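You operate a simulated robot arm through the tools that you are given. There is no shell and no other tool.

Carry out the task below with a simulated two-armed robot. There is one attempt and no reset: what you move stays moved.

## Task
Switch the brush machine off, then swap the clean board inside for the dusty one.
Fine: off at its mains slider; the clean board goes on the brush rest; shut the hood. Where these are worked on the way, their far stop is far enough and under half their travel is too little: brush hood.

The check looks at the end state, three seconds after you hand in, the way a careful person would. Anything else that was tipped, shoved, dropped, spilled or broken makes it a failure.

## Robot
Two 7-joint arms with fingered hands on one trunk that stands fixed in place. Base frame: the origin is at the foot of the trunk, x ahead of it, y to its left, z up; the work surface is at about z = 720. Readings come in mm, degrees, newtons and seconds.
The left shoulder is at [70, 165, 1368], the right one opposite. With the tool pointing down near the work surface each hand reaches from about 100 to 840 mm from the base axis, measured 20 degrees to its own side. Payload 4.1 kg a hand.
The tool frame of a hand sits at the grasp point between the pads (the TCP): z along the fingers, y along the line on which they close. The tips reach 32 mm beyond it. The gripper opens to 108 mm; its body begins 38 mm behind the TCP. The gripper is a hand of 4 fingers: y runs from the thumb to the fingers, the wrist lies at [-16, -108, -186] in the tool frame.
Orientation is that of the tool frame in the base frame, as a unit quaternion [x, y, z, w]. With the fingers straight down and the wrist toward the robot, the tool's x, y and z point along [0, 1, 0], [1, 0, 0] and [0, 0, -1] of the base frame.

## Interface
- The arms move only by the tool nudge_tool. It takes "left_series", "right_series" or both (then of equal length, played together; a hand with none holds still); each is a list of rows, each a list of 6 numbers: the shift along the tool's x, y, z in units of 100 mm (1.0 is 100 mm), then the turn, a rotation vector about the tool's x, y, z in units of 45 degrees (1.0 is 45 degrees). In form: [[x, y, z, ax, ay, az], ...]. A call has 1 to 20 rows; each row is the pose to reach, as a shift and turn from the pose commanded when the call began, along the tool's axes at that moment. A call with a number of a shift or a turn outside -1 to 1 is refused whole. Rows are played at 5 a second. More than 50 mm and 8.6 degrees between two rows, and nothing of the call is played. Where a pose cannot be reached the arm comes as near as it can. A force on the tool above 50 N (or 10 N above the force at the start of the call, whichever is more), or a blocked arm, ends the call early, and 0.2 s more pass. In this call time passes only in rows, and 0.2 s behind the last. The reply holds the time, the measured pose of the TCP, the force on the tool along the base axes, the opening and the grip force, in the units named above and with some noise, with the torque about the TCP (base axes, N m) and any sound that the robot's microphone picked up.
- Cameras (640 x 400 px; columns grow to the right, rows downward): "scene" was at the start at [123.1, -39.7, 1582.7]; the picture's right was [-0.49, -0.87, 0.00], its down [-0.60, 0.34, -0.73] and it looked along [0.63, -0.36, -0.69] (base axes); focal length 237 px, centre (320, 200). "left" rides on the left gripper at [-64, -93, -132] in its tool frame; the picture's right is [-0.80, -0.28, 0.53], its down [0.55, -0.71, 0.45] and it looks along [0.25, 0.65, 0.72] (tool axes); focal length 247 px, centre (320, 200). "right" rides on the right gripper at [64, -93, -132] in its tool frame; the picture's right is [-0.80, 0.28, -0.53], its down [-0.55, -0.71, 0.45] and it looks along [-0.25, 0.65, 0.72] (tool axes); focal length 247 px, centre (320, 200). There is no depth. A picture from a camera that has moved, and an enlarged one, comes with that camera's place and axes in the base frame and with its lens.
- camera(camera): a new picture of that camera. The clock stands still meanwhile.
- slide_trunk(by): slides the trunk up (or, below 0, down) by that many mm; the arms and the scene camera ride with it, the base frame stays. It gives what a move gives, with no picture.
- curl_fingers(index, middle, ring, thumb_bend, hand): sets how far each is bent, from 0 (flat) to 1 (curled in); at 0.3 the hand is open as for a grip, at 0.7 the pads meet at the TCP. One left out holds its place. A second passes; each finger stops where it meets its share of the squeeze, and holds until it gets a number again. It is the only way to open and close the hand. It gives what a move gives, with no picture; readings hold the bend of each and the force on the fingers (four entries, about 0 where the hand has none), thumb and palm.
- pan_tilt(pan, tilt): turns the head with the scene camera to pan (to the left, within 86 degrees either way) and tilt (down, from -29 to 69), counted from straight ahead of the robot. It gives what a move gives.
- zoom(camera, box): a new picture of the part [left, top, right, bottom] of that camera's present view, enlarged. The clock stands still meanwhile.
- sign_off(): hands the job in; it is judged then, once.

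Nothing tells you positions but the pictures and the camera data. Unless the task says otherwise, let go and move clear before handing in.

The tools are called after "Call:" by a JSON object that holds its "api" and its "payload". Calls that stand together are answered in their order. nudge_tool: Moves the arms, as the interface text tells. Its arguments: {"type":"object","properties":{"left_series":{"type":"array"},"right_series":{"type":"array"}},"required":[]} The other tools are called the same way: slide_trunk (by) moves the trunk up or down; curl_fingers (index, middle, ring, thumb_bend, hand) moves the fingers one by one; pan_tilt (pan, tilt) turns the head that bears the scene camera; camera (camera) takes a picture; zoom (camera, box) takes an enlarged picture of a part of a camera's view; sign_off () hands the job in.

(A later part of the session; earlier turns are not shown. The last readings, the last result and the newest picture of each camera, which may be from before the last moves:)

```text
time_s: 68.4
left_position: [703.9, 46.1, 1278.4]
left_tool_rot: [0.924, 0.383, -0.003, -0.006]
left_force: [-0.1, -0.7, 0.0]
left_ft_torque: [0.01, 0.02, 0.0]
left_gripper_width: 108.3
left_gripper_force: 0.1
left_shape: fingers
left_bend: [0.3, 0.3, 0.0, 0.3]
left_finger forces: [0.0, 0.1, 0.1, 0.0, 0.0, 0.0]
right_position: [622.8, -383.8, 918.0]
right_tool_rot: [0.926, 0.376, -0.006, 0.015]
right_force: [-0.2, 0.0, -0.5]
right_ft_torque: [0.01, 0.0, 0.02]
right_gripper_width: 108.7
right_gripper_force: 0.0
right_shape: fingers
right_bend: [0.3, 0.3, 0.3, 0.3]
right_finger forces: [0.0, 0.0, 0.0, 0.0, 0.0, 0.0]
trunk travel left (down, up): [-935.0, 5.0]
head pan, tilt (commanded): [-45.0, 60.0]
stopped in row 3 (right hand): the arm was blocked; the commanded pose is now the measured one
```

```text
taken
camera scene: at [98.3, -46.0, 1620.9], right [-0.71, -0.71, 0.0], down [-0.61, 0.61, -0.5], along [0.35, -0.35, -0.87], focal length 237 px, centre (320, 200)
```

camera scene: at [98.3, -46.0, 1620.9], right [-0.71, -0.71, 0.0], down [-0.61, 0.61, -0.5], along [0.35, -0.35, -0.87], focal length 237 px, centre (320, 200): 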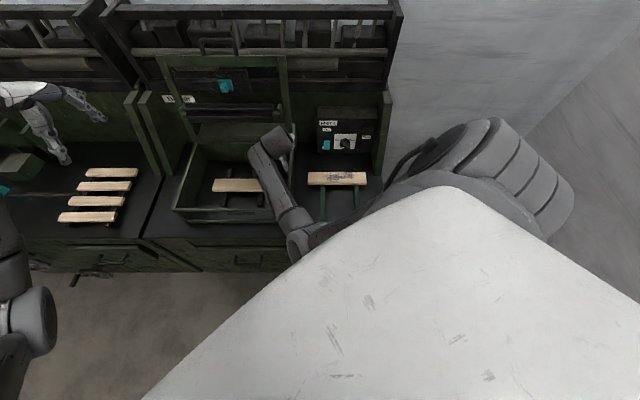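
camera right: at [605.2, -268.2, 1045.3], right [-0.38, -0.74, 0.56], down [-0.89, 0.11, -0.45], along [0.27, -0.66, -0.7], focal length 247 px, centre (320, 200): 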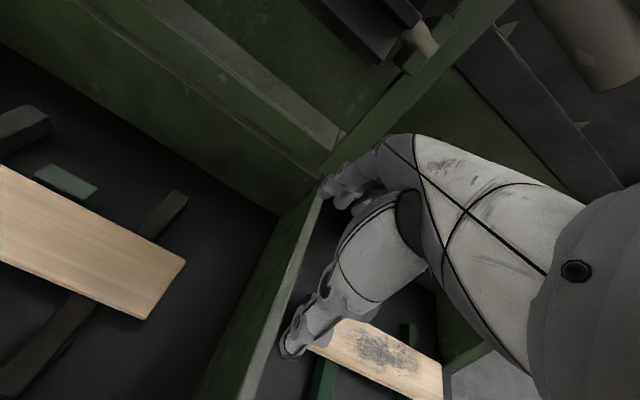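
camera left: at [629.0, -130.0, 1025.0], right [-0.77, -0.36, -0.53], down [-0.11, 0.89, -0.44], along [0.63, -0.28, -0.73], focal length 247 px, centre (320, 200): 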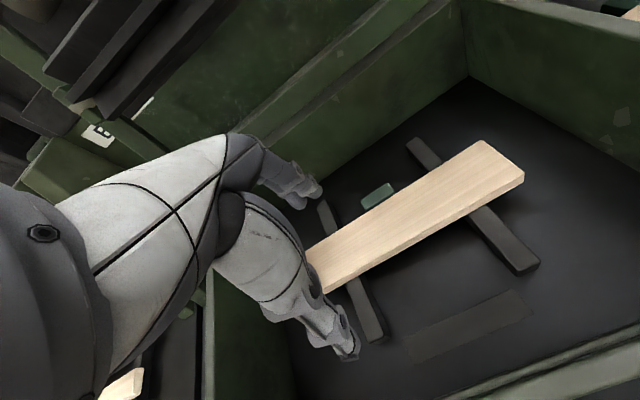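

The elbow blocks against the torso when the hand is this low relative to the shoulder. It moved freely earlier at shoulder-relative height, so lowering the trunk should fix it. I'll first bring both hands to safe spots, the right back over the rest and up, the left further left and up.

Call:
{"api": "nudge_tool", "payload": {"left_series": [[0.33, -0.15, -0.33, 0, 0, 0], [0.67, -0.3, -0.67, 0, 0, 0], [1.0, -0.45, -1.0, 0, 0, 0]], "right_series": [[-0.3, 0, -0.2, 0.01, 0.01, -0.006], [-0.6, 0, -0.4, 0.02, 0.02, -0.012], [-0.9, 0.05, -0.7, 0.03, 0.028, -0.018]]}}

Call:
{"api": "nudge_tool", "payload": {"right_series": [[-0.33, 0.08, -0.33, 0, 0, 0], [-0.67, 0.15, -0.67, 0, 0, 0], [-1.0, 0.22, -1.0, 0, 0, 0]]}}

Call:
{"api": "nudge_tool", "payload": {"right_series": [[-0.05, 0.08, -0.33, 0, 0, 0], [-0.1, 0.15, -0.67, 0, 0, 0], [-0.15, 0.2, -1.0, 0, 0, 0]]}}

```text
refused: row 2 steps farther than a row can; nothing moved
```

```text
time_s: 69.2
left_position: [701.8, 44.9, 1278.2]
left_tool_rot: [0.924, 0.383, -0.001, -0.007]
left_force: [0.5, -0.5, -0.4]
left_ft_torque: [0.0, 0.03, 0.0]
left_gripper_width: 108.6
left_gripper_force: 0.1
left_shape: fingers
left_bend: [0.3, 0.3, 0.0, 0.3]
left_finger forces: [0.0, 0.0, 0.1, 0.0, 0.0, 0.1]
right_position: [568.0, -464.0, 1015.6]
right_tool_rot: [0.926, 0.377, -0.005, 0.012]
right_force: [-1.4, -0.2, 0.0]
right_ft_torque: [0.03, -0.04, 0.01]
right_gripper_width: 108.6
right_gripper_force: 0.1
right_shape: fingers
right_bend: [0.3, 0.3, 0.3, 0.3]
right_finger forces: [0.0, 0.0, 0.0, 0.0, 0.1, 0.0]
trunk travel left (down, up): [-935.0, 5.0]
head pan, tilt (commanded): [-45.0, 60.0]
```

```text
time_s: 70.0
left_position: [703.5, 45.9, 1276.7]
left_tool_rot: [0.924, 0.383, -0.002, -0.007]
left_force: [1.2, -0.5, 1.1]
left_ft_torque: [0.0, 0.05, 0.0]
left_gripper_width: 108.6
left_gripper_force: 0.1
left_shape: fingers
left_bend: [0.3, 0.3, 0.0, 0.3]
left_finger forces: [0.0, 0.0, 0.1, 0.0, 0.1, 0.1]
right_position: [570.7, -487.5, 1118.0]
right_tool_rot: [0.926, 0.377, -0.006, 0.013]
right_force: [-0.6, 0.2, -0.1]
right_ft_torque: [0.02, 0.0, 0.01]
right_gripper_width: 108.5
right_gripper_force: 0.1
right_shape: fingers
right_bend: [0.3, 0.3, 0.3, 0.3]
right_finger forces: [0.1, 0.1, 0.0, 0.0, 0.0, 0.0]
trunk travel left (down, up): [-935.0, 5.0]
head pan, tilt (commanded): [-45.0, 60.0]
```

One call was refused for step size; the right hand still rose safely to [571, -488, 1118]. I'll continue right and move the left hand further left and up.

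Call:
{"api": "nudge_tool", "payload": {"left_series": [[0.25, -0.1, -0.25, 0, 0, 0], [0.5, -0.2, -0.5, 0, 0, 0], [0.75, -0.3, -0.75, 0, 0, 0], [1.0, -0.4, -1.0, 0, 0, 0]], "right_series": [[-0.25, 0, -0.1, 0.008, 0.007, -0.005], [-0.5, 0, -0.2, 0.015, 0.014, -0.009], [-0.75, 0, -0.3, 0.022, 0.021, -0.014], [-1.0, 0, -0.4, 0.03, 0.028, -0.018]]}}

Call:
{"api": "slide_trunk", "payload": {"by": -150}}

Call:
{"api": "nudge_tool", "payload": {"left_series": [[0, 0, -0.2, 0, 0, 0], [0, 0, -0.4, 0, 0, 0], [0, 0, -0.6, 0, 0, 0]], "right_series": [[0, 0, -0.33, 0, 0, 0], [0, 0, -0.67, 0, 0, 0], [0, 0, -1.0, 0, 0, 0]]}}

Call:
{"api": "camera", "payload": {"camera": "scene"}}

```text
time_s: 71.0
left_position: [746.9, 146.0, 1377.8]
left_tool_rot: [0.924, 0.382, -0.001, -0.005]
left_force: [-0.8, -0.1, 0.3]
left_ft_torque: [-0.05, 0.0, -0.02]
left_gripper_width: 108.3
left_gripper_force: 0.1
left_shape: fingers
left_bend: [0.3, 0.3, 0.0, 0.3]
left_finger forces: [0.0, 0.0, 0.0, 0.0, 0.1, 0.1]
right_position: [497.8, -556.1, 1161.9]
right_tool_rot: [0.923, 0.384, -0.001, -0.002]
right_force: [-0.1, 0.2, 0.4]
right_ft_torque: [0.01, 0.01, 0.01]
right_gripper_width: 108.2
right_gripper_force: 0.1
right_shape: fingers
right_bend: [0.3, 0.3, 0.3, 0.3]
right_finger forces: [0.0, 0.0, 0.1, 0.0, 0.1, 0.0]
trunk travel left (down, up): [-935.0, 5.0]
head pan, tilt (commanded): [-45.0, 60.0]
```

```text
time_s: 72.7
left_position: [745.9, 145.9, 1228.0]
left_tool_rot: [0.924, 0.383, -0.002, -0.006]
left_force: [0.6, 0.6, -0.1]
left_ft_torque: [0.02, 0.0, 0.0]
left_gripper_width: 108.5
left_gripper_force: 0.1
left_shape: fingers
left_bend: [0.3, 0.3, 0.0, 0.3]
left_finger forces: [0.0, 0.1, 0.1, 0.1, 0.0, 0.0]
right_position: [499.9, -554.4, 1011.9]
right_tool_rot: [0.924, 0.383, 0.0, -0.001]
right_force: [1.0, -0.6, -0.2]
right_ft_torque: [-0.01, 0.02, 0.02]
right_gripper_width: 108.4
right_gripper_force: 0.1
right_shape: fingers
right_bend: [0.3, 0.3, 0.3, 0.3]
right_finger forces: [0.1, 0.0, 0.0, 0.0, 0.1, 0.0]
trunk travel left (down, up): [-785.0, 155.0]
head pan, tilt (commanded): [-45.0, 60.0]
```

```text
time_s: 73.5
left_position: [747.1, 145.8, 1287.3]
left_tool_rot: [0.924, 0.384, -0.003, -0.006]
left_force: [0.0, -0.5, -0.1]
left_ft_torque: [-0.02, 0.02, -0.02]
left_gripper_width: 108.5
left_gripper_force: 0.1
left_shape: fingers
left_bend: [0.3, 0.3, 0.0, 0.3]
left_finger forces: [0.1, 0.1, 0.0, 0.1, 0.0, 0.1]
right_position: [496.9, -555.0, 1112.9]
right_tool_rot: [0.924, 0.383, -0.002, -0.002]
right_force: [-0.4, -0.3, 0.3]
right_ft_torque: [-0.02, 0.02, 0.02]
right_gripper_width: 108.7
right_gripper_force: 0.0
right_shape: fingers
right_bend: [0.3, 0.3, 0.3, 0.3]
right_finger forces: [0.1, 0.0, 0.1, 0.1, 0.1, 0.0]
trunk travel left (down, up): [-785.0, 155.0]
head pan, tilt (commanded): [-45.0, 60.0]
```

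```text
taken
camera scene: at [98.8, -44.5, 1470.8], right [-0.71, -0.71, 0.0], down [-0.61, 0.61, -0.5], along [0.35, -0.35, -0.87], focal length 237 px, centre (320, 200)
```

scene: 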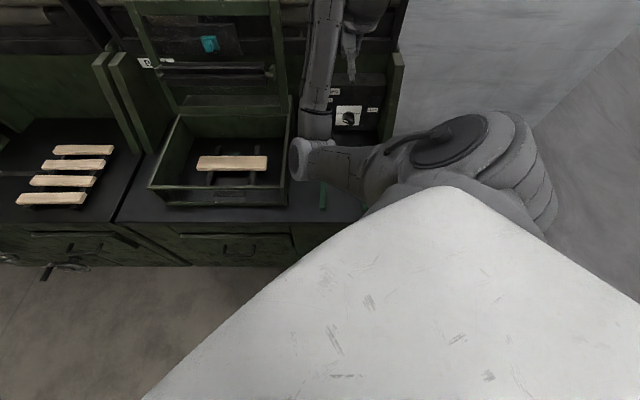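

Good, the posture is looser now. Lowering the trunk another 240 mm while the right hand stays well above the rest.

Call:
{"api": "slide_trunk", "payload": {"by": -200}}

Call:
{"api": "nudge_tool", "payload": {"right_series": [[0.3, 0, 0, 0, 0, 0], [0.6, -0.05, 0, 0, 0, 0], [0.9, -0.1, 0, 0, 0, 0]]}}

Call:
{"api": "camera", "payload": {"camera": "scene"}}

Call:
{"api": "camera", "payload": {"camera": "right"}}

```text
time_s: 75.7
left_position: [746.3, 145.8, 1087.1]
left_tool_rot: [0.924, 0.382, -0.002, -0.006]
left_force: [0.4, -0.7, -0.5]
left_ft_torque: [-0.02, -0.01, -0.01]
left_gripper_width: 108.2
left_gripper_force: 0.0
left_shape: fingers
left_bend: [0.3, 0.3, 0.0, 0.3]
left_finger forces: [0.0, 0.0, 0.0, 0.0, 0.1, 0.0]
right_position: [496.2, -554.1, 912.2]
right_tool_rot: [0.924, 0.383, -0.001, -0.001]
right_force: [-0.7, 0.5, 0.2]
right_ft_torque: [0.03, -0.02, 0.01]
right_gripper_width: 108.5
right_gripper_force: 0.1
right_shape: fingers
right_bend: [0.3, 0.3, 0.3, 0.3]
right_finger forces: [0.0, 0.0, 0.0, 0.0, 0.0, 0.0]
trunk travel left (down, up): [-585.0, 355.0]
head pan, tilt (commanded): [-45.0, 60.0]
```

```text
time_s: 76.5
left_position: [746.9, 145.8, 1086.4]
left_tool_rot: [0.924, 0.382, -0.004, -0.007]
left_force: [-0.1, 0.0, 0.0]
left_ft_torque: [-0.05, 0.02, 0.0]
left_gripper_width: 108.3
left_gripper_force: 0.1
left_shape: fingers
left_bend: [0.3, 0.3, 0.0, 0.3]
left_finger forces: [0.0, 0.1, 0.0, 0.0, 0.0, 0.0]
right_position: [556.1, -482.6, 911.9]
right_tool_rot: [0.924, 0.383, -0.001, 0.0]
right_force: [0.3, 1.2, -0.1]
right_ft_torque: [-0.06, 0.01, -0.01]
right_gripper_width: 108.6
right_gripper_force: 0.0
right_shape: fingers
right_bend: [0.3, 0.3, 0.3, 0.3]
right_finger forces: [0.0, 0.0, 0.0, 0.1, 0.1, 0.1]
trunk travel left (down, up): [-585.0, 355.0]
head pan, tilt (commanded): [-45.0, 60.0]
```

```text
taken
camera scene: at [98.9, -44.9, 1270.9], right [-0.71, -0.71, 0.0], down [-0.61, 0.61, -0.5], along [0.35, -0.35, -0.87], focal length 237 px, centre (320, 200)
```

scene: 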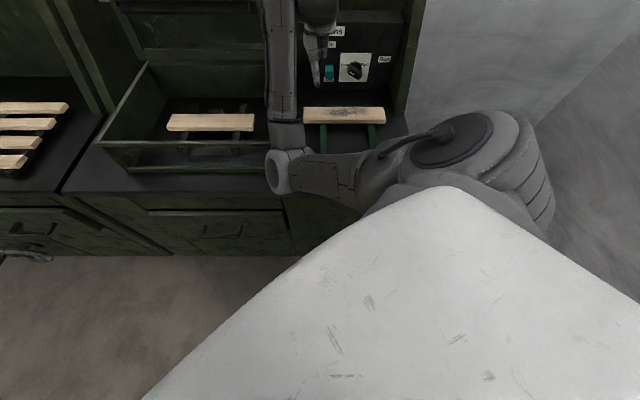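

```text
taken
camera right: at [536.5, -371.3, 1045.1], right [-0.36, -0.77, 0.53], down [-0.89, 0.11, -0.45], along [0.28, -0.63, -0.72], focal length 247 px, centre (320, 200)
```

right: 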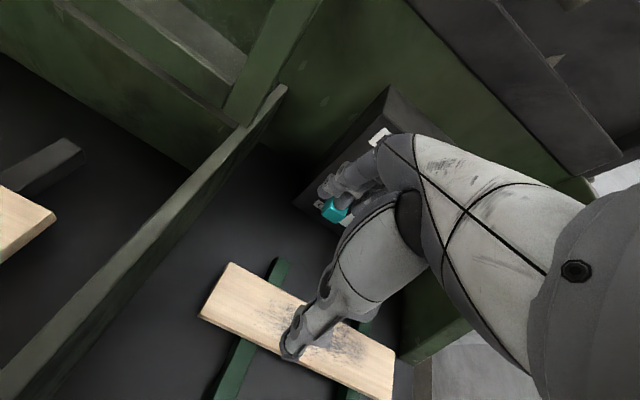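

Orientation holds exactly now. I'll continue left over the machine's right wall.

Call:
{"api": "nudge_tool", "payload": {"right_series": [[0.3, -0.1, 0, 0, 0, 0], [0.6, -0.2, 0, 0, 0, 0], [0.9, -0.3, 0, 0, 0, 0]]}}

Call:
{"api": "nudge_tool", "payload": {"right_series": [[0.3, -0.15, 0, 0, 0, 0], [0.6, -0.3, 0, 0, 0, 0], [0.9, -0.45, 0, 0, 0, 0]]}}

Call:
{"api": "nudge_tool", "payload": {"right_series": [[0.3, 0, 0, 0, 0, 0], [0.6, 0, 0, 0, 0, 0], [0.9, 0, 0, 0, 0, 0]]}}

Call:
{"api": "camera", "payload": {"camera": "right"}}

Call:
{"api": "camera", "payload": {"camera": "scene"}}

```text
time_s: 77.3
left_position: [746.5, 145.6, 1087.5]
left_tool_rot: [0.924, 0.383, -0.003, -0.005]
left_force: [0.1, 0.6, 0.4]
left_ft_torque: [-0.01, 0.05, 0.04]
left_gripper_width: 108.5
left_gripper_force: 0.0
left_shape: fingers
left_bend: [0.3, 0.3, 0.0, 0.3]
left_finger forces: [0.1, 0.1, 0.1, 0.0, 0.0, 0.0]
right_position: [594.9, -397.5, 913.4]
right_tool_rot: [0.924, 0.382, -0.001, -0.001]
right_force: [0.4, 0.4, -0.2]
right_ft_torque: [0.02, -0.01, 0.01]
right_gripper_width: 108.6
right_gripper_force: 0.0
right_shape: fingers
right_bend: [0.3, 0.3, 0.3, 0.3]
right_finger forces: [0.0, 0.1, 0.0, 0.1, 0.0, 0.1]
trunk travel left (down, up): [-585.0, 355.0]
head pan, tilt (commanded): [-45.0, 60.0]
```

```text
time_s: 78.1
left_position: [746.8, 146.0, 1086.9]
left_tool_rot: [0.924, 0.383, -0.002, -0.006]
left_force: [-0.3, -0.6, 1.0]
left_ft_torque: [0.0, 0.01, 0.02]
left_gripper_width: 108.8
left_gripper_force: 0.0
left_shape: fingers
left_bend: [0.3, 0.3, 0.0, 0.3]
left_finger forces: [0.1, 0.0, 0.0, 0.0, 0.0, 0.0]
right_position: [629.5, -303.6, 910.8]
right_tool_rot: [0.924, 0.382, -0.001, 0.0]
right_force: [-0.1, 0.6, -0.2]
right_ft_torque: [-0.03, 0.01, -0.02]
right_gripper_width: 108.4
right_gripper_force: 0.0
right_shape: fingers
right_bend: [0.3, 0.3, 0.3, 0.3]
right_finger forces: [0.1, 0.0, 0.0, 0.1, 0.0, 0.1]
trunk travel left (down, up): [-585.0, 355.0]
head pan, tilt (commanded): [-45.0, 60.0]
```

```text
time_s: 78.9
left_position: [745.6, 144.5, 1086.7]
left_tool_rot: [0.924, 0.383, -0.003, -0.006]
left_force: [1.1, 0.6, -0.8]
left_ft_torque: [0.0, 0.01, -0.03]
left_gripper_width: 108.8
left_gripper_force: 0.1
left_shape: fingers
left_bend: [0.3, 0.3, 0.0, 0.3]
left_finger forces: [0.0, 0.1, 0.0, 0.0, 0.0, 0.0]
right_position: [691.3, -243.9, 913.9]
right_tool_rot: [0.925, 0.38, -0.001, 0.003]
right_force: [-0.8, 1.3, 0.0]
right_ft_torque: [-0.01, 0.0, 0.02]
right_gripper_width: 108.5
right_gripper_force: 0.0
right_shape: fingers
right_bend: [0.3, 0.3, 0.3, 0.3]
right_finger forces: [0.0, 0.0, 0.0, 0.0, 0.0, 0.0]
trunk travel left (down, up): [-585.0, 355.0]
head pan, tilt (commanded): [-45.0, 60.0]
```

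```text
taken
camera right: at [673.3, -131.5, 1043.9], right [-0.37, -0.76, 0.54], down [-0.89, 0.11, -0.45], along [0.28, -0.64, -0.71], focal length 247 px, centre (320, 200)
```

right: 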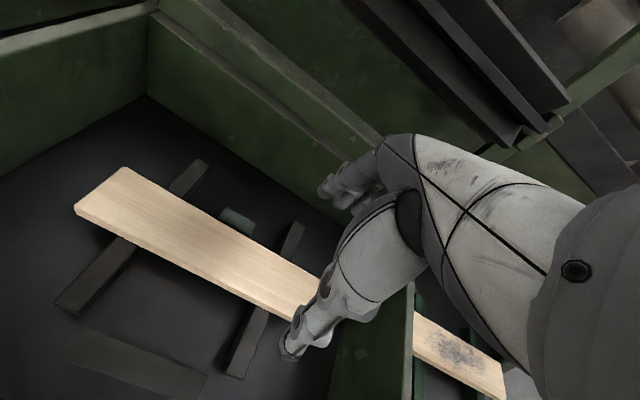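

```text
taken
camera scene: at [98.8, -45.1, 1270.9], right [-0.71, -0.71, 0.0], down [-0.61, 0.61, -0.5], along [0.35, -0.35, -0.87], focal length 237 px, centre (320, 200)
```

scene: 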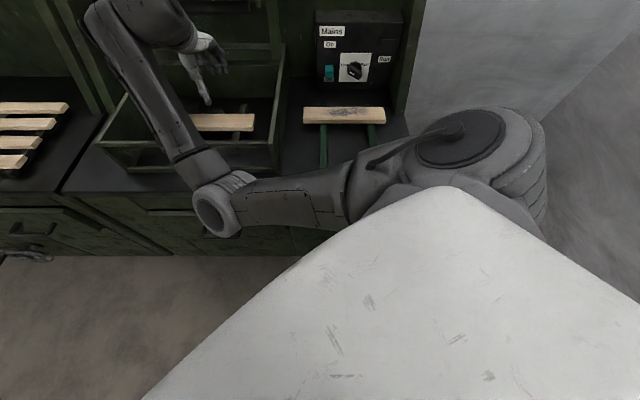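

The right hand is over the machine at [691, -244, 914] without blocking. I'll zoom to align the fingers relative to the block and rail before lowering.

Call:
{"api": "zoom", "payload": {"camera": "right", "box": [60, 140, 380, 380]}}

Call:
{"api": "zoom", "payload": {"camera": "right", "box": [180, 170, 360, 300]}}

```text
1.67 times, centred on (220, 260) of right
camera zoom: at [673.3, -131.5, 1043.9], right [-0.37, -0.76, 0.54], down [-0.89, 0.11, -0.45], along [0.28, -0.64, -0.71], focal length 412 px, centre (487, 100)
```

zoom: 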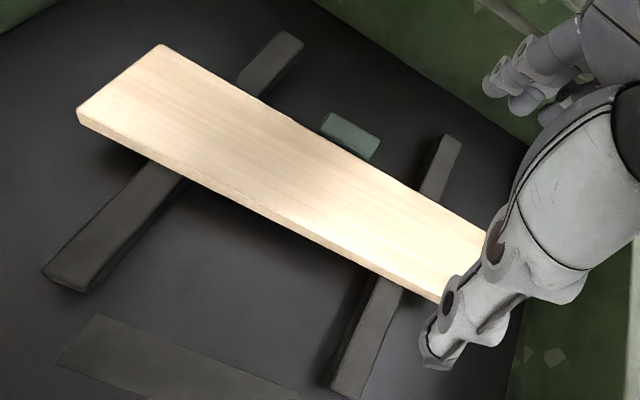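

```text
3.08 times, centred on (270, 235) of right
camera zoom: at [673.3, -131.5, 1043.9], right [-0.37, -0.76, 0.54], down [-0.89, 0.11, -0.45], along [0.28, -0.64, -0.71], focal length 760 px, centre (474, 92)
```

zoom: 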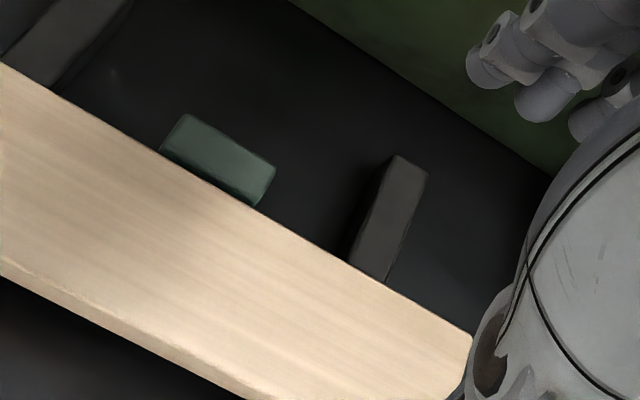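

The clearances check out: block edge at E1 −352, rail edge at −303, so index and middle fit between with the TCP at E1 −328, E2 680. I'll flatten the ring finger, align and lower to just above the board.

Call:
{"api": "curl_fingers", "payload": {"hand": "right", "ring": 0.0}}

Call:
{"api": "nudge_tool", "payload": {"right_series": [[0.06, 0.09, 0.2, 0, 0, -0.006], [0.118, 0.187, 0.5, 0, 0, -0.008], [0.118, 0.187, 0.8, 0, 0, -0.008]]}}

Call:
{"api": "camera", "payload": {"camera": "right"}}

Call:
{"api": "zoom", "payload": {"camera": "scene", "box": [90, 20, 290, 180]}}

```text
time_s: 79.9
left_position: [746.8, 144.2, 1087.5]
left_tool_rot: [0.924, 0.382, -0.002, -0.007]
left_force: [-1.5, 0.9, 0.3]
left_ft_torque: [0.01, 0.01, -0.03]
left_gripper_width: 108.4
left_gripper_force: 0.0
left_shape: fingers
left_bend: [0.3, 0.3, 0.0, 0.3]
left_finger forces: [0.1, 0.1, 0.0, 0.0, 0.1, 0.0]
right_position: [691.6, -243.1, 913.2]
right_tool_rot: [0.925, 0.38, 0.0, 0.001]
right_force: [-0.4, 0.4, 0.3]
right_ft_torque: [-0.02, -0.02, -0.01]
right_gripper_width: 108.3
right_gripper_force: 0.2
right_shape: fingers
right_bend: [0.3, 0.3, 0.0, 0.3]
right_finger forces: [0.0, 0.0, 0.0, 0.0, 0.0, 0.2]
trunk travel left (down, up): [-585.0, 355.0]
head pan, tilt (commanded): [-45.0, 60.0]
```

```text
time_s: 80.7
left_position: [746.0, 144.7, 1086.9]
left_tool_rot: [0.924, 0.383, -0.001, -0.006]
left_force: [-0.3, -0.5, 0.0]
left_ft_torque: [0.0, -0.05, 0.0]
left_gripper_width: 108.8
left_gripper_force: 0.1
left_shape: fingers
left_bend: [0.3, 0.3, 0.0, 0.3]
left_finger forces: [0.0, 0.0, 0.0, 0.0, 0.0, 0.1]
right_position: [717.8, -256.9, 840.4]
right_tool_rot: [0.926, 0.378, 0.004, 0.007]
right_force: [-0.1, -1.5, 0.1]
right_ft_torque: [0.02, 0.02, -0.03]
right_gripper_width: 108.5
right_gripper_force: 0.1
right_shape: fingers
right_bend: [0.3, 0.3, 0.0, 0.3]
right_finger forces: [0.0, 0.0, 0.0, 0.0, 0.0, 0.1]
trunk travel left (down, up): [-585.0, 355.0]
head pan, tilt (commanded): [-45.0, 60.0]
```

```text
taken
camera right: at [698.1, -144.0, 972.2], right [-0.38, -0.76, 0.53], down [-0.88, 0.11, -0.46], along [0.29, -0.64, -0.71], focal length 247 px, centre (320, 200)
```

right: 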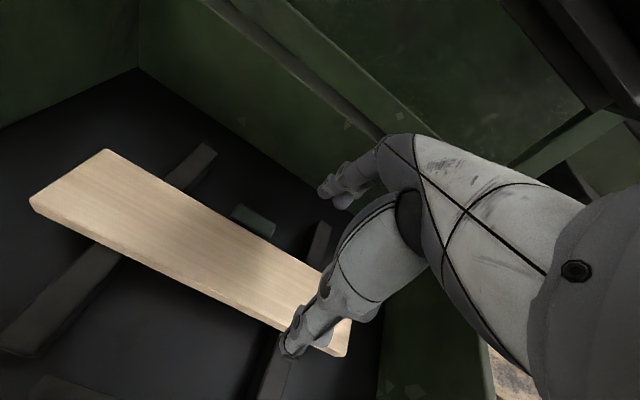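

```text
2.50 times, centred on (190, 100) of scene
camera zoom: at [98.5, -46.1, 1271.0], right [-0.71, -0.71, 0.0], down [-0.61, 0.61, -0.5], along [0.35, -0.35, -0.87], focal length 593 px, centre (645, 450)
```

zoom: 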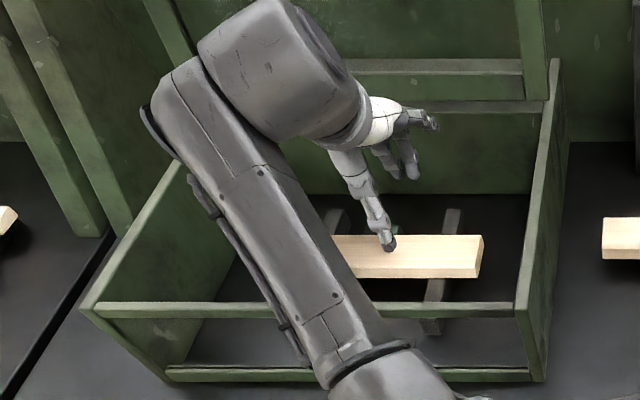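

The arm drifts slightly when it reaches low again. I'll go up a little, correct the alignment there, and do the remaining descent by lowering the trunk, which keeps the arm's posture.

Call:
{"api": "nudge_tool", "payload": {"right_series": [[0.01, -0.046, -0.2, 0.01, 0, -0.007], [0.021, -0.092, -0.4, 0.02, 0, -0.013]]}}

Call:
{"api": "slide_trunk", "payload": {"by": -80}}

Call:
{"api": "camera", "payload": {"camera": "right"}}

```text
time_s: 81.3
left_position: [746.6, 145.2, 1086.8]
left_tool_rot: [0.924, 0.383, -0.002, -0.005]
left_force: [-0.3, 0.5, -0.5]
left_ft_torque: [0.02, 0.01, -0.02]
left_gripper_width: 108.5
left_gripper_force: 0.1
left_shape: fingers
left_bend: [0.3, 0.3, 0.0, 0.3]
left_finger forces: [0.1, 0.0, 0.1, 0.0, 0.0, 0.1]
right_position: [708.8, -243.0, 873.4]
right_tool_rot: [0.922, 0.387, -0.005, -0.005]
right_force: [-0.2, -0.3, 0.2]
right_ft_torque: [0.02, 0.0, 0.02]
right_gripper_width: 108.5
right_gripper_force: 0.0
right_shape: fingers
right_bend: [0.3, 0.3, 0.0, 0.3]
right_finger forces: [0.0, 0.0, 0.0, 0.1, 0.0, 0.1]
trunk travel left (down, up): [-585.0, 355.0]
head pan, tilt (commanded): [-45.0, 60.0]
```

```text
time_s: 82.5
left_position: [746.1, 144.4, 1008.1]
left_tool_rot: [0.924, 0.381, -0.001, -0.006]
left_force: [-0.6, -2.3, 0.3]
left_ft_torque: [0.03, 0.0, -0.01]
left_gripper_width: 108.4
left_gripper_force: 0.1
left_shape: fingers
left_bend: [0.3, 0.3, 0.0, 0.3]
left_finger forces: [0.0, 0.1, 0.0, 0.0, 0.0, 0.1]
right_position: [709.9, -242.7, 795.2]
right_tool_rot: [0.922, 0.387, -0.002, -0.006]
right_force: [-0.3, -0.1, 0.4]
right_ft_torque: [0.03, 0.0, -0.01]
right_gripper_width: 108.4
right_gripper_force: 0.1
right_shape: fingers
right_bend: [0.3, 0.3, 0.0, 0.3]
right_finger forces: [0.1, 0.0, 0.0, 0.0, 0.0, 0.1]
trunk travel left (down, up): [-505.0, 435.0]
head pan, tilt (commanded): [-45.0, 60.0]
```

```text
taken
camera right: at [690.4, -132.4, 927.7], right [-0.35, -0.77, 0.53], down [-0.89, 0.11, -0.44], along [0.28, -0.63, -0.73], focal length 247 px, centre (320, 200)
```

right: 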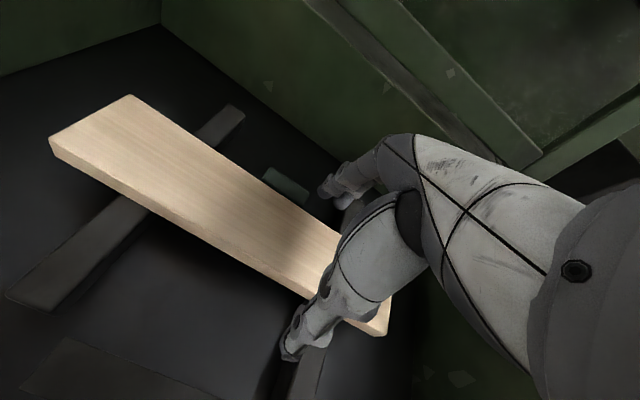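

Alignment is within a few millimetres. A small correction, then the last 27 mm down by trunk.

Call:
{"api": "nudge_tool", "payload": {"right_series": [[-0.012, 0.032, 0, -0.008, 0, 0.006], [-0.024, 0.064, 0, -0.016, 0, 0.012]]}}

Call:
{"api": "slide_trunk", "payload": {"by": -26}}

Call:
{"api": "camera", "payload": {"camera": "right"}}

Call:
{"api": "zoom", "payload": {"camera": "scene", "box": [100, 20, 300, 160]}}

```text
time_s: 83.1
left_position: [746.7, 143.6, 1006.4]
left_tool_rot: [0.924, 0.382, -0.002, -0.007]
left_force: [0.1, 0.2, -0.6]
left_ft_torque: [0.02, 0.01, 0.01]
left_gripper_width: 108.5
left_gripper_force: 0.1
left_shape: fingers
left_bend: [0.3, 0.3, 0.0, 0.3]
left_finger forces: [0.0, 0.0, 0.0, 0.0, 0.0, 0.0]
right_position: [710.8, -244.3, 793.5]
right_tool_rot: [0.923, 0.386, -0.001, -0.002]
right_force: [0.5, -0.7, -0.8]
right_ft_torque: [0.0, 0.01, 0.01]
right_gripper_width: 108.5
right_gripper_force: 0.2
right_shape: fingers
right_bend: [0.3, 0.3, 0.0, 0.3]
right_finger forces: [0.0, 0.1, 0.0, 0.0, 0.0, 0.0]
trunk travel left (down, up): [-505.0, 435.0]
head pan, tilt (commanded): [-45.0, 60.0]
```

```text
time_s: 83.8
left_position: [745.9, 145.3, 980.9]
left_tool_rot: [0.924, 0.383, -0.002, -0.006]
left_force: [0.8, 0.1, -1.2]
left_ft_torque: [0.0, -0.03, 0.0]
left_gripper_width: 108.6
left_gripper_force: 0.0
left_shape: fingers
left_bend: [0.3, 0.3, 0.0, 0.3]
left_finger forces: [0.0, 0.1, 0.0, 0.0, 0.1, 0.1]
right_position: [712.0, -244.3, 767.0]
right_tool_rot: [0.922, 0.386, -0.002, -0.002]
right_force: [-0.1, -0.3, -0.2]
right_ft_torque: [0.01, -0.02, -0.01]
right_gripper_width: 108.5
right_gripper_force: 0.5
right_shape: fingers
right_bend: [0.3, 0.3, 0.0, 0.3]
right_finger forces: [0.3, 0.0, 0.1, 0.0, 0.0, 0.1]
trunk travel left (down, up): [-479.0, 461.0]
head pan, tilt (commanded): [-45.0, 60.0]
```

```text
taken
camera right: at [692.0, -132.8, 898.7], right [-0.36, -0.77, 0.53], down [-0.89, 0.11, -0.44], along [0.28, -0.63, -0.72], focal length 247 px, centre (320, 200)
```

right: 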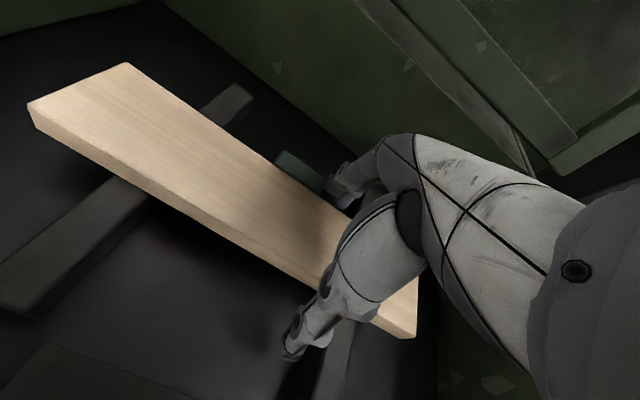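

```text
2.86 times, centred on (200, 90) of scene
camera zoom: at [97.9, -45.9, 1165.0], right [-0.71, -0.71, 0.0], down [-0.61, 0.61, -0.5], along [0.35, -0.35, -0.87], focal length 678 px, centre (663, 514)
```

zoom: 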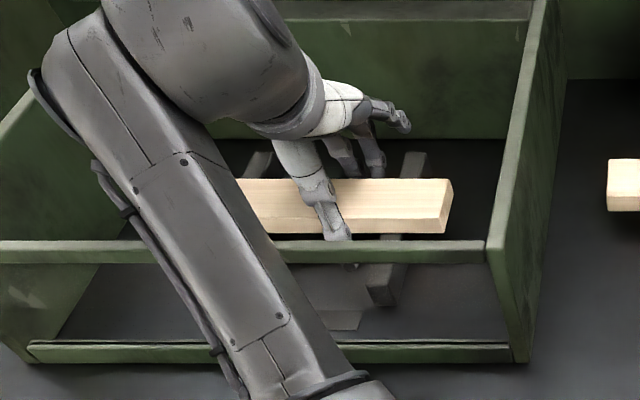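

The hand is in position with a very light touch on the index. I'll check for contact with the block before closing.

Call:
{"api": "zoom", "payload": {"camera": "right", "box": [250, 130, 410, 250]}}

Call:
{"api": "zoom", "payload": {"camera": "right", "box": [250, 250, 450, 380]}}

```text
3.33 times, centred on (330, 190) of right
camera zoom: at [692.0, -132.8, 898.7], right [-0.36, -0.77, 0.53], down [-0.89, 0.11, -0.44], along [0.28, -0.63, -0.72], focal length 823 px, centre (287, 233)
```

zoom: 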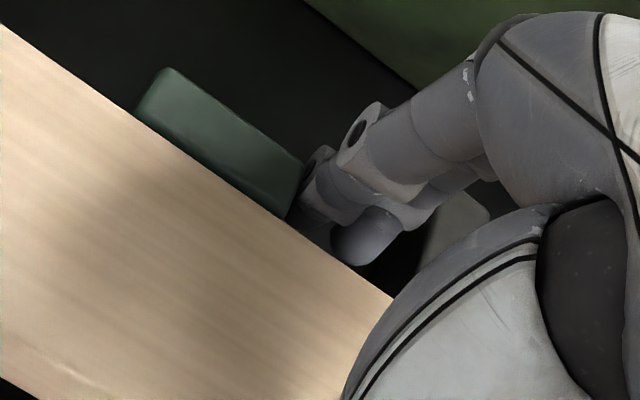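

```text
3.08 times, centred on (350, 315) of right
camera zoom: at [692.0, -132.8, 898.7], right [-0.36, -0.77, 0.53], down [-0.89, 0.11, -0.44], along [0.28, -0.63, -0.72], focal length 760 px, centre (228, -154)
```

zoom: 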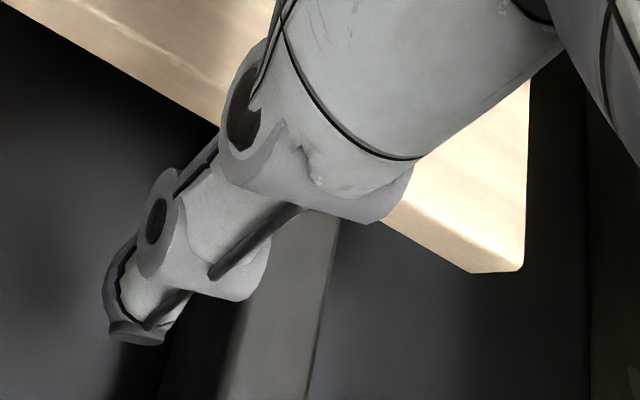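

The index just brushes the block's side, so I'll shift 4 mm away from it and then close index, middle and thumb on the board.

Call:
{"api": "nudge_tool", "payload": {"right_series": [[-0.02, 0.01, 0, 0, 0, 0], [-0.04, 0.02, 0, 0, 0, 0]]}}

Call:
{"api": "curl_fingers", "payload": {"hand": "right", "index": 0.7, "middle": 0.7, "thumb_bend": 0.7}}

Call:
{"api": "camera", "payload": {"camera": "right"}}

```text
time_s: 84.4
left_position: [747.0, 145.0, 979.9]
left_tool_rot: [0.924, 0.383, -0.003, -0.007]
left_force: [-0.7, 0.2, 0.4]
left_ft_torque: [0.03, 0.0, 0.0]
left_gripper_width: 108.6
left_gripper_force: 0.0
left_shape: fingers
left_bend: [0.3, 0.3, 0.0, 0.3]
left_finger forces: [0.0, 0.1, 0.0, 0.0, 0.1, 0.0]
right_position: [709.9, -246.4, 766.0]
right_tool_rot: [0.922, 0.387, -0.001, -0.003]
right_force: [-0.4, 0.5, -0.3]
right_ft_torque: [0.0, 0.01, -0.01]
right_gripper_width: 108.6
right_gripper_force: 0.0
right_shape: fingers
right_bend: [0.3, 0.3, 0.0, 0.3]
right_finger forces: [0.0, 0.0, 0.0, 0.0, 0.1, 0.1]
trunk travel left (down, up): [-479.0, 461.0]
head pan, tilt (commanded): [-45.0, 60.0]
```

```text
time_s: 85.4
left_position: [745.9, 144.0, 979.9]
left_tool_rot: [0.924, 0.382, -0.002, -0.006]
left_force: [-0.5, 0.1, -0.6]
left_ft_torque: [0.0, -0.03, 0.01]
left_gripper_width: 108.4
left_gripper_force: 0.1
left_shape: fingers
left_bend: [0.3, 0.3, 0.0, 0.3]
left_finger forces: [0.0, 0.1, 0.0, 0.0, 0.0, 0.0]
right_position: [709.7, -246.4, 766.5]
right_tool_rot: [0.922, 0.387, -0.002, -0.004]
right_force: [-2.6, -0.9, -0.4]
right_ft_torque: [0.0, 0.07, -0.04]
right_gripper_width: 55.4
right_gripper_force: 22.4
right_shape: fingers
right_bend: [0.59, 0.57, 0.0, 0.55]
right_finger forces: [14.6, 7.6, 0.1, 0.0, 21.4, 0.0]
trunk travel left (down, up): [-479.0, 461.0]
head pan, tilt (commanded): [-45.0, 60.0]
```

```text
taken
camera right: at [690.9, -136.1, 898.4], right [-0.35, -0.77, 0.53], down [-0.89, 0.11, -0.44], along [0.28, -0.63, -0.72], focal length 247 px, centre (320, 200)
```

right: 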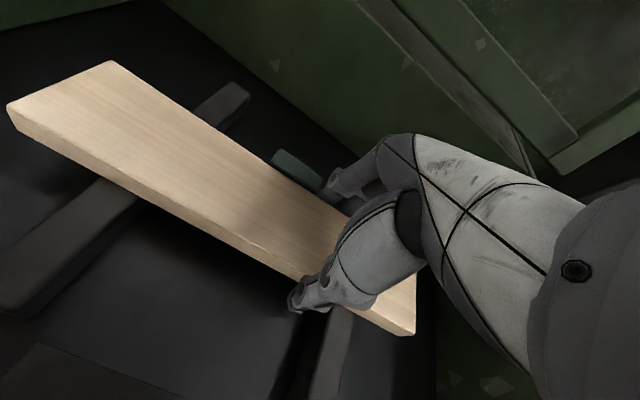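

The board is gripped (55 mm, about 22 N). I'll lift it slowly with the trunk and check that it comes up level.

Call:
{"api": "slide_trunk", "payload": {"by": 30}}

Call:
{"api": "camera", "payload": {"camera": "right"}}

Call:
{"api": "zoom", "payload": {"camera": "scene", "box": [100, 20, 300, 160]}}

```text
time_s: 86.1
left_position: [747.1, 145.5, 1009.4]
left_tool_rot: [0.924, 0.383, -0.003, -0.006]
left_force: [-0.1, -0.3, 0.0]
left_ft_torque: [0.0, 0.0, 0.02]
left_gripper_width: 108.4
left_gripper_force: 0.1
left_shape: fingers
left_bend: [0.3, 0.3, 0.0, 0.3]
left_finger forces: [0.0, 0.0, 0.0, 0.0, 0.1, 0.0]
right_position: [710.4, -247.4, 796.8]
right_tool_rot: [0.922, 0.387, -0.003, -0.003]
right_force: [-0.4, 0.2, -0.9]
right_ft_torque: [-0.02, 0.06, -0.01]
right_gripper_width: 55.3
right_gripper_force: 20.0
right_shape: fingers
right_bend: [0.59, 0.57, 0.0, 0.55]
right_finger forces: [11.6, 7.7, 0.0, 0.0, 20.8, 0.1]
trunk travel left (down, up): [-509.0, 431.0]
head pan, tilt (commanded): [-45.0, 60.0]
```

```text
taken
camera right: at [691.7, -135.9, 928.3], right [-0.35, -0.77, 0.53], down [-0.89, 0.11, -0.44], along [0.28, -0.63, -0.72], focal length 247 px, centre (320, 200)
```

right: 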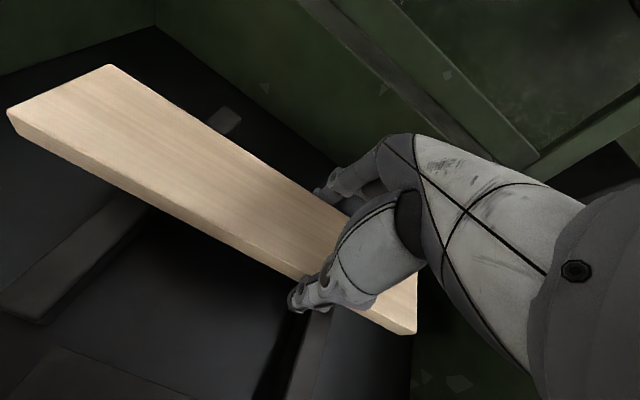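

```text
2.86 times, centred on (200, 90) of scene
camera zoom: at [99.2, -45.8, 1194.9], right [-0.71, -0.71, 0.0], down [-0.61, 0.61, -0.5], along [0.35, -0.35, -0.87], focal length 678 px, centre (663, 514)
```

zoom: 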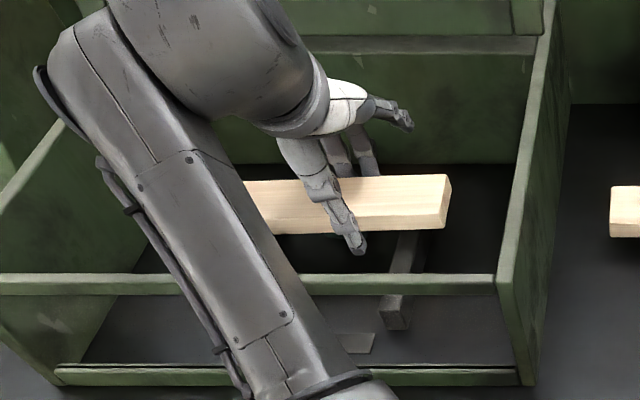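

It lifts level. I'll raise a bit more, ease back from the brush, then raise above the machine walls.

Call:
{"api": "slide_trunk", "payload": {"by": 40}}

Call:
{"api": "nudge_tool", "payload": {"right_series": [[0, -0.1, 0, 0, 0, 0.006], [0, -0.2, 0, 0, 0, 0.012], [0, -0.28, 0, 0, 0, 0.012]]}}

Call:
{"api": "slide_trunk", "payload": {"by": 75}}

Call:
{"api": "camera", "payload": {"camera": "right"}}

Call:
{"api": "camera", "payload": {"camera": "scene"}}

```text
time_s: 87.0
left_position: [747.1, 144.4, 1049.5]
left_tool_rot: [0.924, 0.383, -0.003, -0.007]
left_force: [0.8, -0.3, 0.8]
left_ft_torque: [-0.02, 0.02, -0.01]
left_gripper_width: 108.8
left_gripper_force: 0.0
left_shape: fingers
left_bend: [0.3, 0.3, 0.0, 0.3]
left_finger forces: [0.1, 0.0, 0.0, 0.0, 0.0, 0.0]
right_position: [710.8, -246.8, 835.1]
right_tool_rot: [0.922, 0.386, -0.002, -0.002]
right_force: [0.1, 0.5, -2.1]
right_ft_torque: [-0.06, 0.07, -0.01]
right_gripper_width: 55.3
right_gripper_force: 19.9
right_shape: fingers
right_bend: [0.59, 0.57, 0.0, 0.55]
right_finger forces: [11.6, 7.6, 0.0, 0.1, 20.5, 0.1]
trunk travel left (down, up): [-549.0, 391.0]
head pan, tilt (commanded): [-45.0, 60.0]
```

```text
time_s: 88.0
left_position: [747.2, 144.7, 1051.1]
left_tool_rot: [0.924, 0.383, -0.002, -0.007]
left_force: [-0.3, -0.2, -0.2]
left_ft_torque: [-0.01, 0.0, 0.01]
left_gripper_width: 108.7
left_gripper_force: 0.1
left_shape: fingers
left_bend: [0.3, 0.3, 0.0, 0.3]
left_finger forces: [0.0, 0.1, 0.1, 0.0, 0.0, 0.1]
right_position: [697.4, -257.6, 853.7]
right_tool_rot: [0.932, 0.362, 0.007, 0.016]
right_force: [0.1, -0.4, -1.4]
right_ft_torque: [-0.05, 0.0, -0.02]
right_gripper_width: 55.2
right_gripper_force: 19.6
right_shape: fingers
right_bend: [0.59, 0.57, 0.0, 0.56]
right_finger forces: [11.4, 7.7, 0.1, 0.1, 20.6, 0.0]
trunk travel left (down, up): [-549.0, 391.0]
head pan, tilt (commanded): [-45.0, 60.0]
stopped in row 3 (right hand): the arm was blocked; the commanded pose is now the measured one
```

```text
time_s: 89.1
left_position: [747.7, 144.5, 1125.8]
left_tool_rot: [0.924, 0.382, -0.002, -0.007]
left_force: [-0.3, -0.1, 0.3]
left_ft_torque: [0.02, 0.04, -0.01]
left_gripper_width: 108.5
left_gripper_force: 0.2
left_shape: fingers
left_bend: [0.3, 0.3, 0.0, 0.3]
left_finger forces: [0.0, 0.1, 0.0, 0.0, 0.0, 0.0]
right_position: [698.3, -257.9, 929.5]
right_tool_rot: [0.932, 0.362, 0.007, 0.015]
right_force: [-0.1, 0.2, -0.5]
right_ft_torque: [-0.05, 0.04, 0.03]
right_gripper_width: 55.2
right_gripper_force: 19.4
right_shape: fingers
right_bend: [0.59, 0.57, 0.0, 0.56]
right_finger forces: [11.6, 7.7, 0.0, 0.1, 20.6, 0.0]
trunk travel left (down, up): [-624.0, 316.0]
head pan, tilt (commanded): [-45.0, 60.0]
```

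```text
taken
camera right: at [679.9, -142.0, 1057.6], right [-0.41, -0.74, 0.54], down [-0.87, 0.14, -0.47], along [0.27, -0.66, -0.7], focal length 247 px, centre (320, 200)
```

right: 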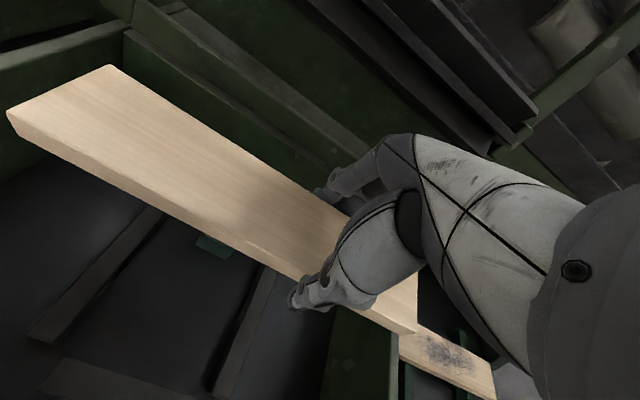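

```text
taken
camera scene: at [99.0, -45.8, 1309.8], right [-0.71, -0.71, 0.0], down [-0.61, 0.61, -0.5], along [0.35, -0.35, -0.87], focal length 237 px, centre (320, 200)
```

scene: 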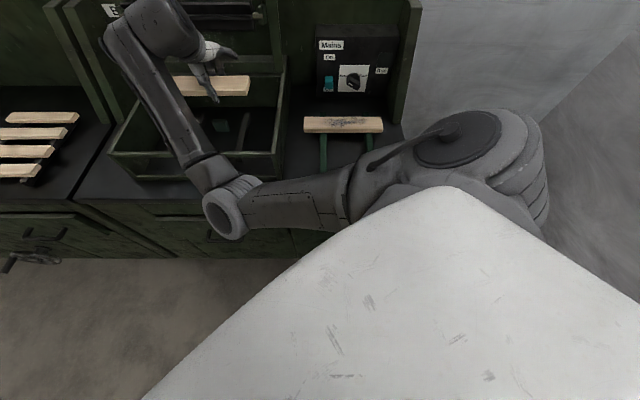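

The board is well clear of the rails, though the arm resisted moving back. Moving right along the bench is its free direction, so I'll lower slightly below the brush level and carry the board right over the wall.

Call:
{"api": "slide_trunk", "payload": {"by": -20}}

Call:
{"api": "nudge_tool", "payload": {"right_series": [[-0.25, 0.02, 0, 0, 0, 0], [-0.5, 0.04, 0, 0.01, 0, -0.015], [-0.75, 0.06, 0, 0.02, 0, -0.03], [-1.0, 0.08, 0, 0.03, 0, -0.045]]}}

Call:
{"api": "camera", "payload": {"camera": "right"}}

Call:
{"api": "camera", "payload": {"camera": "scene"}}

```text
time_s: 89.8
left_position: [746.4, 144.9, 1106.4]
left_tool_rot: [0.924, 0.383, -0.002, -0.007]
left_force: [-0.6, -0.4, 0.5]
left_ft_torque: [-0.02, -0.01, 0.02]
left_gripper_width: 108.4
left_gripper_force: 0.0
left_shape: fingers
left_bend: [0.3, 0.3, 0.0, 0.3]
left_finger forces: [0.0, 0.0, 0.0, 0.1, 0.0, 0.0]
right_position: [698.0, -257.0, 910.0]
right_tool_rot: [0.932, 0.363, 0.006, 0.015]
right_force: [0.7, 0.3, -2.2]
right_ft_torque: [-0.06, 0.0, -0.02]
right_gripper_width: 55.3
right_gripper_force: 20.0
right_shape: fingers
right_bend: [0.59, 0.57, 0.0, 0.56]
right_finger forces: [11.6, 7.7, 0.0, 0.1, 20.6, 0.0]
trunk travel left (down, up): [-604.0, 336.0]
head pan, tilt (commanded): [-45.0, 60.0]
```

```text
time_s: 90.8
left_position: [746.5, 145.2, 1106.2]
left_tool_rot: [0.924, 0.383, -0.002, -0.007]
left_force: [-0.2, -1.1, -0.5]
left_ft_torque: [0.01, -0.03, 0.0]
left_gripper_width: 108.5
left_gripper_force: 0.0
left_shape: fingers
left_bend: [0.3, 0.3, 0.0, 0.3]
left_finger forces: [0.1, 0.0, 0.0, 0.0, 0.0, 0.0]
right_position: [628.4, -325.1, 907.5]
right_tool_rot: [0.924, 0.381, 0.002, 0.001]
right_force: [0.6, -0.3, -1.0]
right_ft_torque: [-0.03, 0.02, 0.03]
right_gripper_width: 55.4
right_gripper_force: 19.8
right_shape: fingers
right_bend: [0.59, 0.57, 0.0, 0.56]
right_finger forces: [11.4, 7.5, 0.0, 0.1, 20.4, 0.1]
trunk travel left (down, up): [-604.0, 336.0]
head pan, tilt (commanded): [-45.0, 60.0]
```

```text
taken
camera right: at [609.2, -213.8, 1038.5], right [-0.37, -0.76, 0.53], down [-0.89, 0.11, -0.45], along [0.29, -0.64, -0.72], focal length 247 px, centre (320, 200)
```

right: 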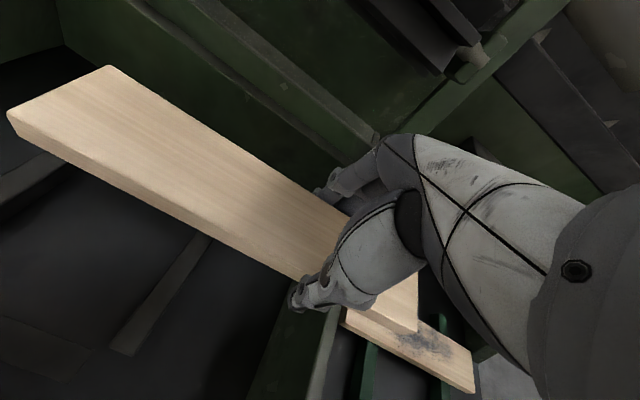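

```text
taken
camera scene: at [98.3, -46.5, 1289.9], right [-0.71, -0.71, 0.0], down [-0.61, 0.61, -0.5], along [0.35, -0.35, -0.87], focal length 237 px, centre (320, 200)
```

scene: 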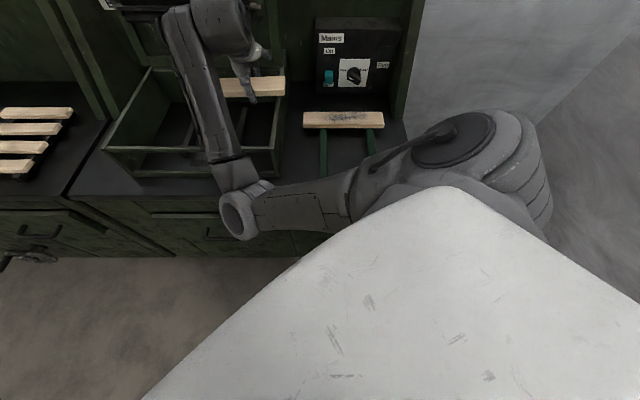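

The carry works well. I'll continue right until the board is over the rest area.

Call:
{"api": "nudge_tool", "payload": {"right_series": [[-0.25, 0.06, 0, 0, 0, 0], [-0.5, 0.12, 0, 0, 0, 0], [-0.75, 0.18, 0, 0, 0, 0], [-1.0, 0.25, 0, 0, 0, 0]]}}

Call:
{"api": "nudge_tool", "payload": {"right_series": [[-0.25, 0.06, 0, 0, 0, 0], [-0.5, 0.12, 0, 0, 0, 0], [-0.75, 0.18, 0, 0, 0, 0], [-1.0, 0.25, 0, 0, 0, 0]]}}

Call:
{"api": "nudge_tool", "payload": {"right_series": [[-0.25, 0, 0, 0, 0, 0], [-0.5, 0, 0, 0, 0, 0], [-0.75, 0, 0, 0, 0, 0]]}}

Call:
{"api": "camera", "payload": {"camera": "right"}}

Call:
{"api": "camera", "payload": {"camera": "scene"}}

```text
time_s: 91.8
left_position: [747.4, 143.3, 1106.2]
left_tool_rot: [0.924, 0.383, -0.002, -0.007]
left_force: [-0.5, -0.2, 0.2]
left_ft_torque: [-0.03, 0.03, 0.02]
left_gripper_width: 108.5
left_gripper_force: 0.0
left_shape: fingers
left_bend: [0.3, 0.3, 0.0, 0.3]
left_finger forces: [0.0, 0.1, 0.0, 0.0, 0.0, 0.1]
right_position: [573.9, -415.8, 910.0]
right_tool_rot: [0.924, 0.381, 0.001, 0.002]
right_force: [-0.1, 0.5, -2.0]
right_ft_torque: [-0.05, 0.0, 0.0]
right_gripper_width: 55.3
right_gripper_force: 19.5
right_shape: fingers
right_bend: [0.59, 0.57, 0.0, 0.56]
right_finger forces: [11.5, 7.6, 0.1, 0.1, 20.2, 0.0]
trunk travel left (down, up): [-604.0, 336.0]
head pan, tilt (commanded): [-45.0, 60.0]
```

```text
time_s: 92.8
left_position: [746.7, 144.1, 1106.5]
left_tool_rot: [0.924, 0.383, -0.003, -0.007]
left_force: [-0.4, -0.3, -0.2]
left_ft_torque: [0.01, -0.02, 0.01]
left_gripper_width: 108.4
left_gripper_force: 0.0
left_shape: fingers
left_bend: [0.3, 0.3, 0.0, 0.3]
left_finger forces: [0.1, 0.1, 0.0, 0.0, 0.0, 0.1]
right_position: [519.6, -505.3, 907.2]
right_tool_rot: [0.925, 0.381, 0.003, 0.002]
right_force: [0.2, -0.8, -1.1]
right_ft_torque: [-0.03, 0.03, -0.01]
right_gripper_width: 55.1
right_gripper_force: 19.6
right_shape: fingers
right_bend: [0.59, 0.57, 0.0, 0.56]
right_finger forces: [11.5, 7.5, 0.1, 0.1, 20.3, 0.1]
trunk travel left (down, up): [-604.0, 336.0]
head pan, tilt (commanded): [-45.0, 60.0]
```

```text
time_s: 93.6
left_position: [746.9, 144.8, 1105.4]
left_tool_rot: [0.924, 0.383, -0.002, -0.007]
left_force: [-0.5, 0.2, 0.3]
left_ft_torque: [0.05, -0.01, -0.01]
left_gripper_width: 108.7
left_gripper_force: 0.0
left_shape: fingers
left_bend: [0.3, 0.3, 0.0, 0.3]
left_finger forces: [0.0, 0.1, 0.0, 0.0, 0.1, 0.0]
right_position: [465.9, -557.2, 909.4]
right_tool_rot: [0.925, 0.381, 0.003, 0.002]
right_force: [-0.1, -0.2, -1.3]
right_ft_torque: [0.0, 0.04, 0.0]
right_gripper_width: 55.4
right_gripper_force: 19.5
right_shape: fingers
right_bend: [0.59, 0.57, 0.0, 0.56]
right_finger forces: [11.5, 7.5, 0.0, 0.0, 20.2, 0.0]
trunk travel left (down, up): [-604.0, 336.0]
head pan, tilt (commanded): [-45.0, 60.0]
```

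```text
taken
camera right: at [447.6, -445.6, 1040.1], right [-0.37, -0.76, 0.53], down [-0.88, 0.11, -0.45], along [0.29, -0.64, -0.72], focal length 247 px, centre (320, 200)
```

right: 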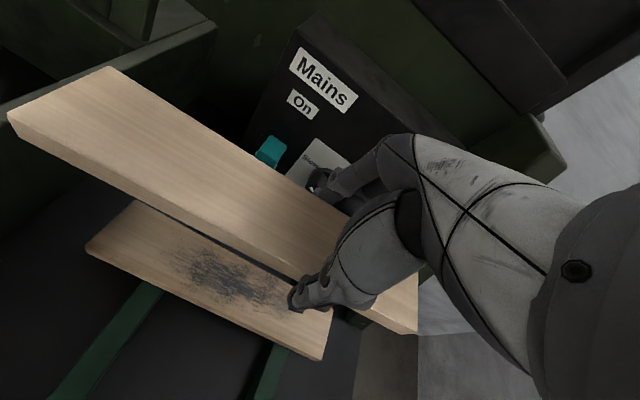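

```text
taken
camera scene: at [98.1, -46.7, 1289.9], right [-0.71, -0.71, 0.0], down [-0.61, 0.61, -0.5], along [0.35, -0.35, -0.87], focal length 237 px, centre (320, 200)
```

scene: 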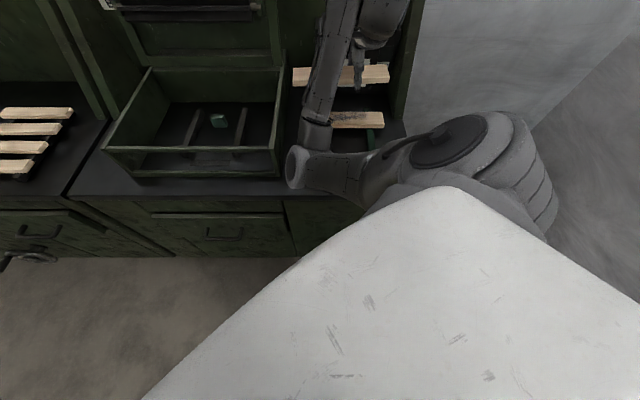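

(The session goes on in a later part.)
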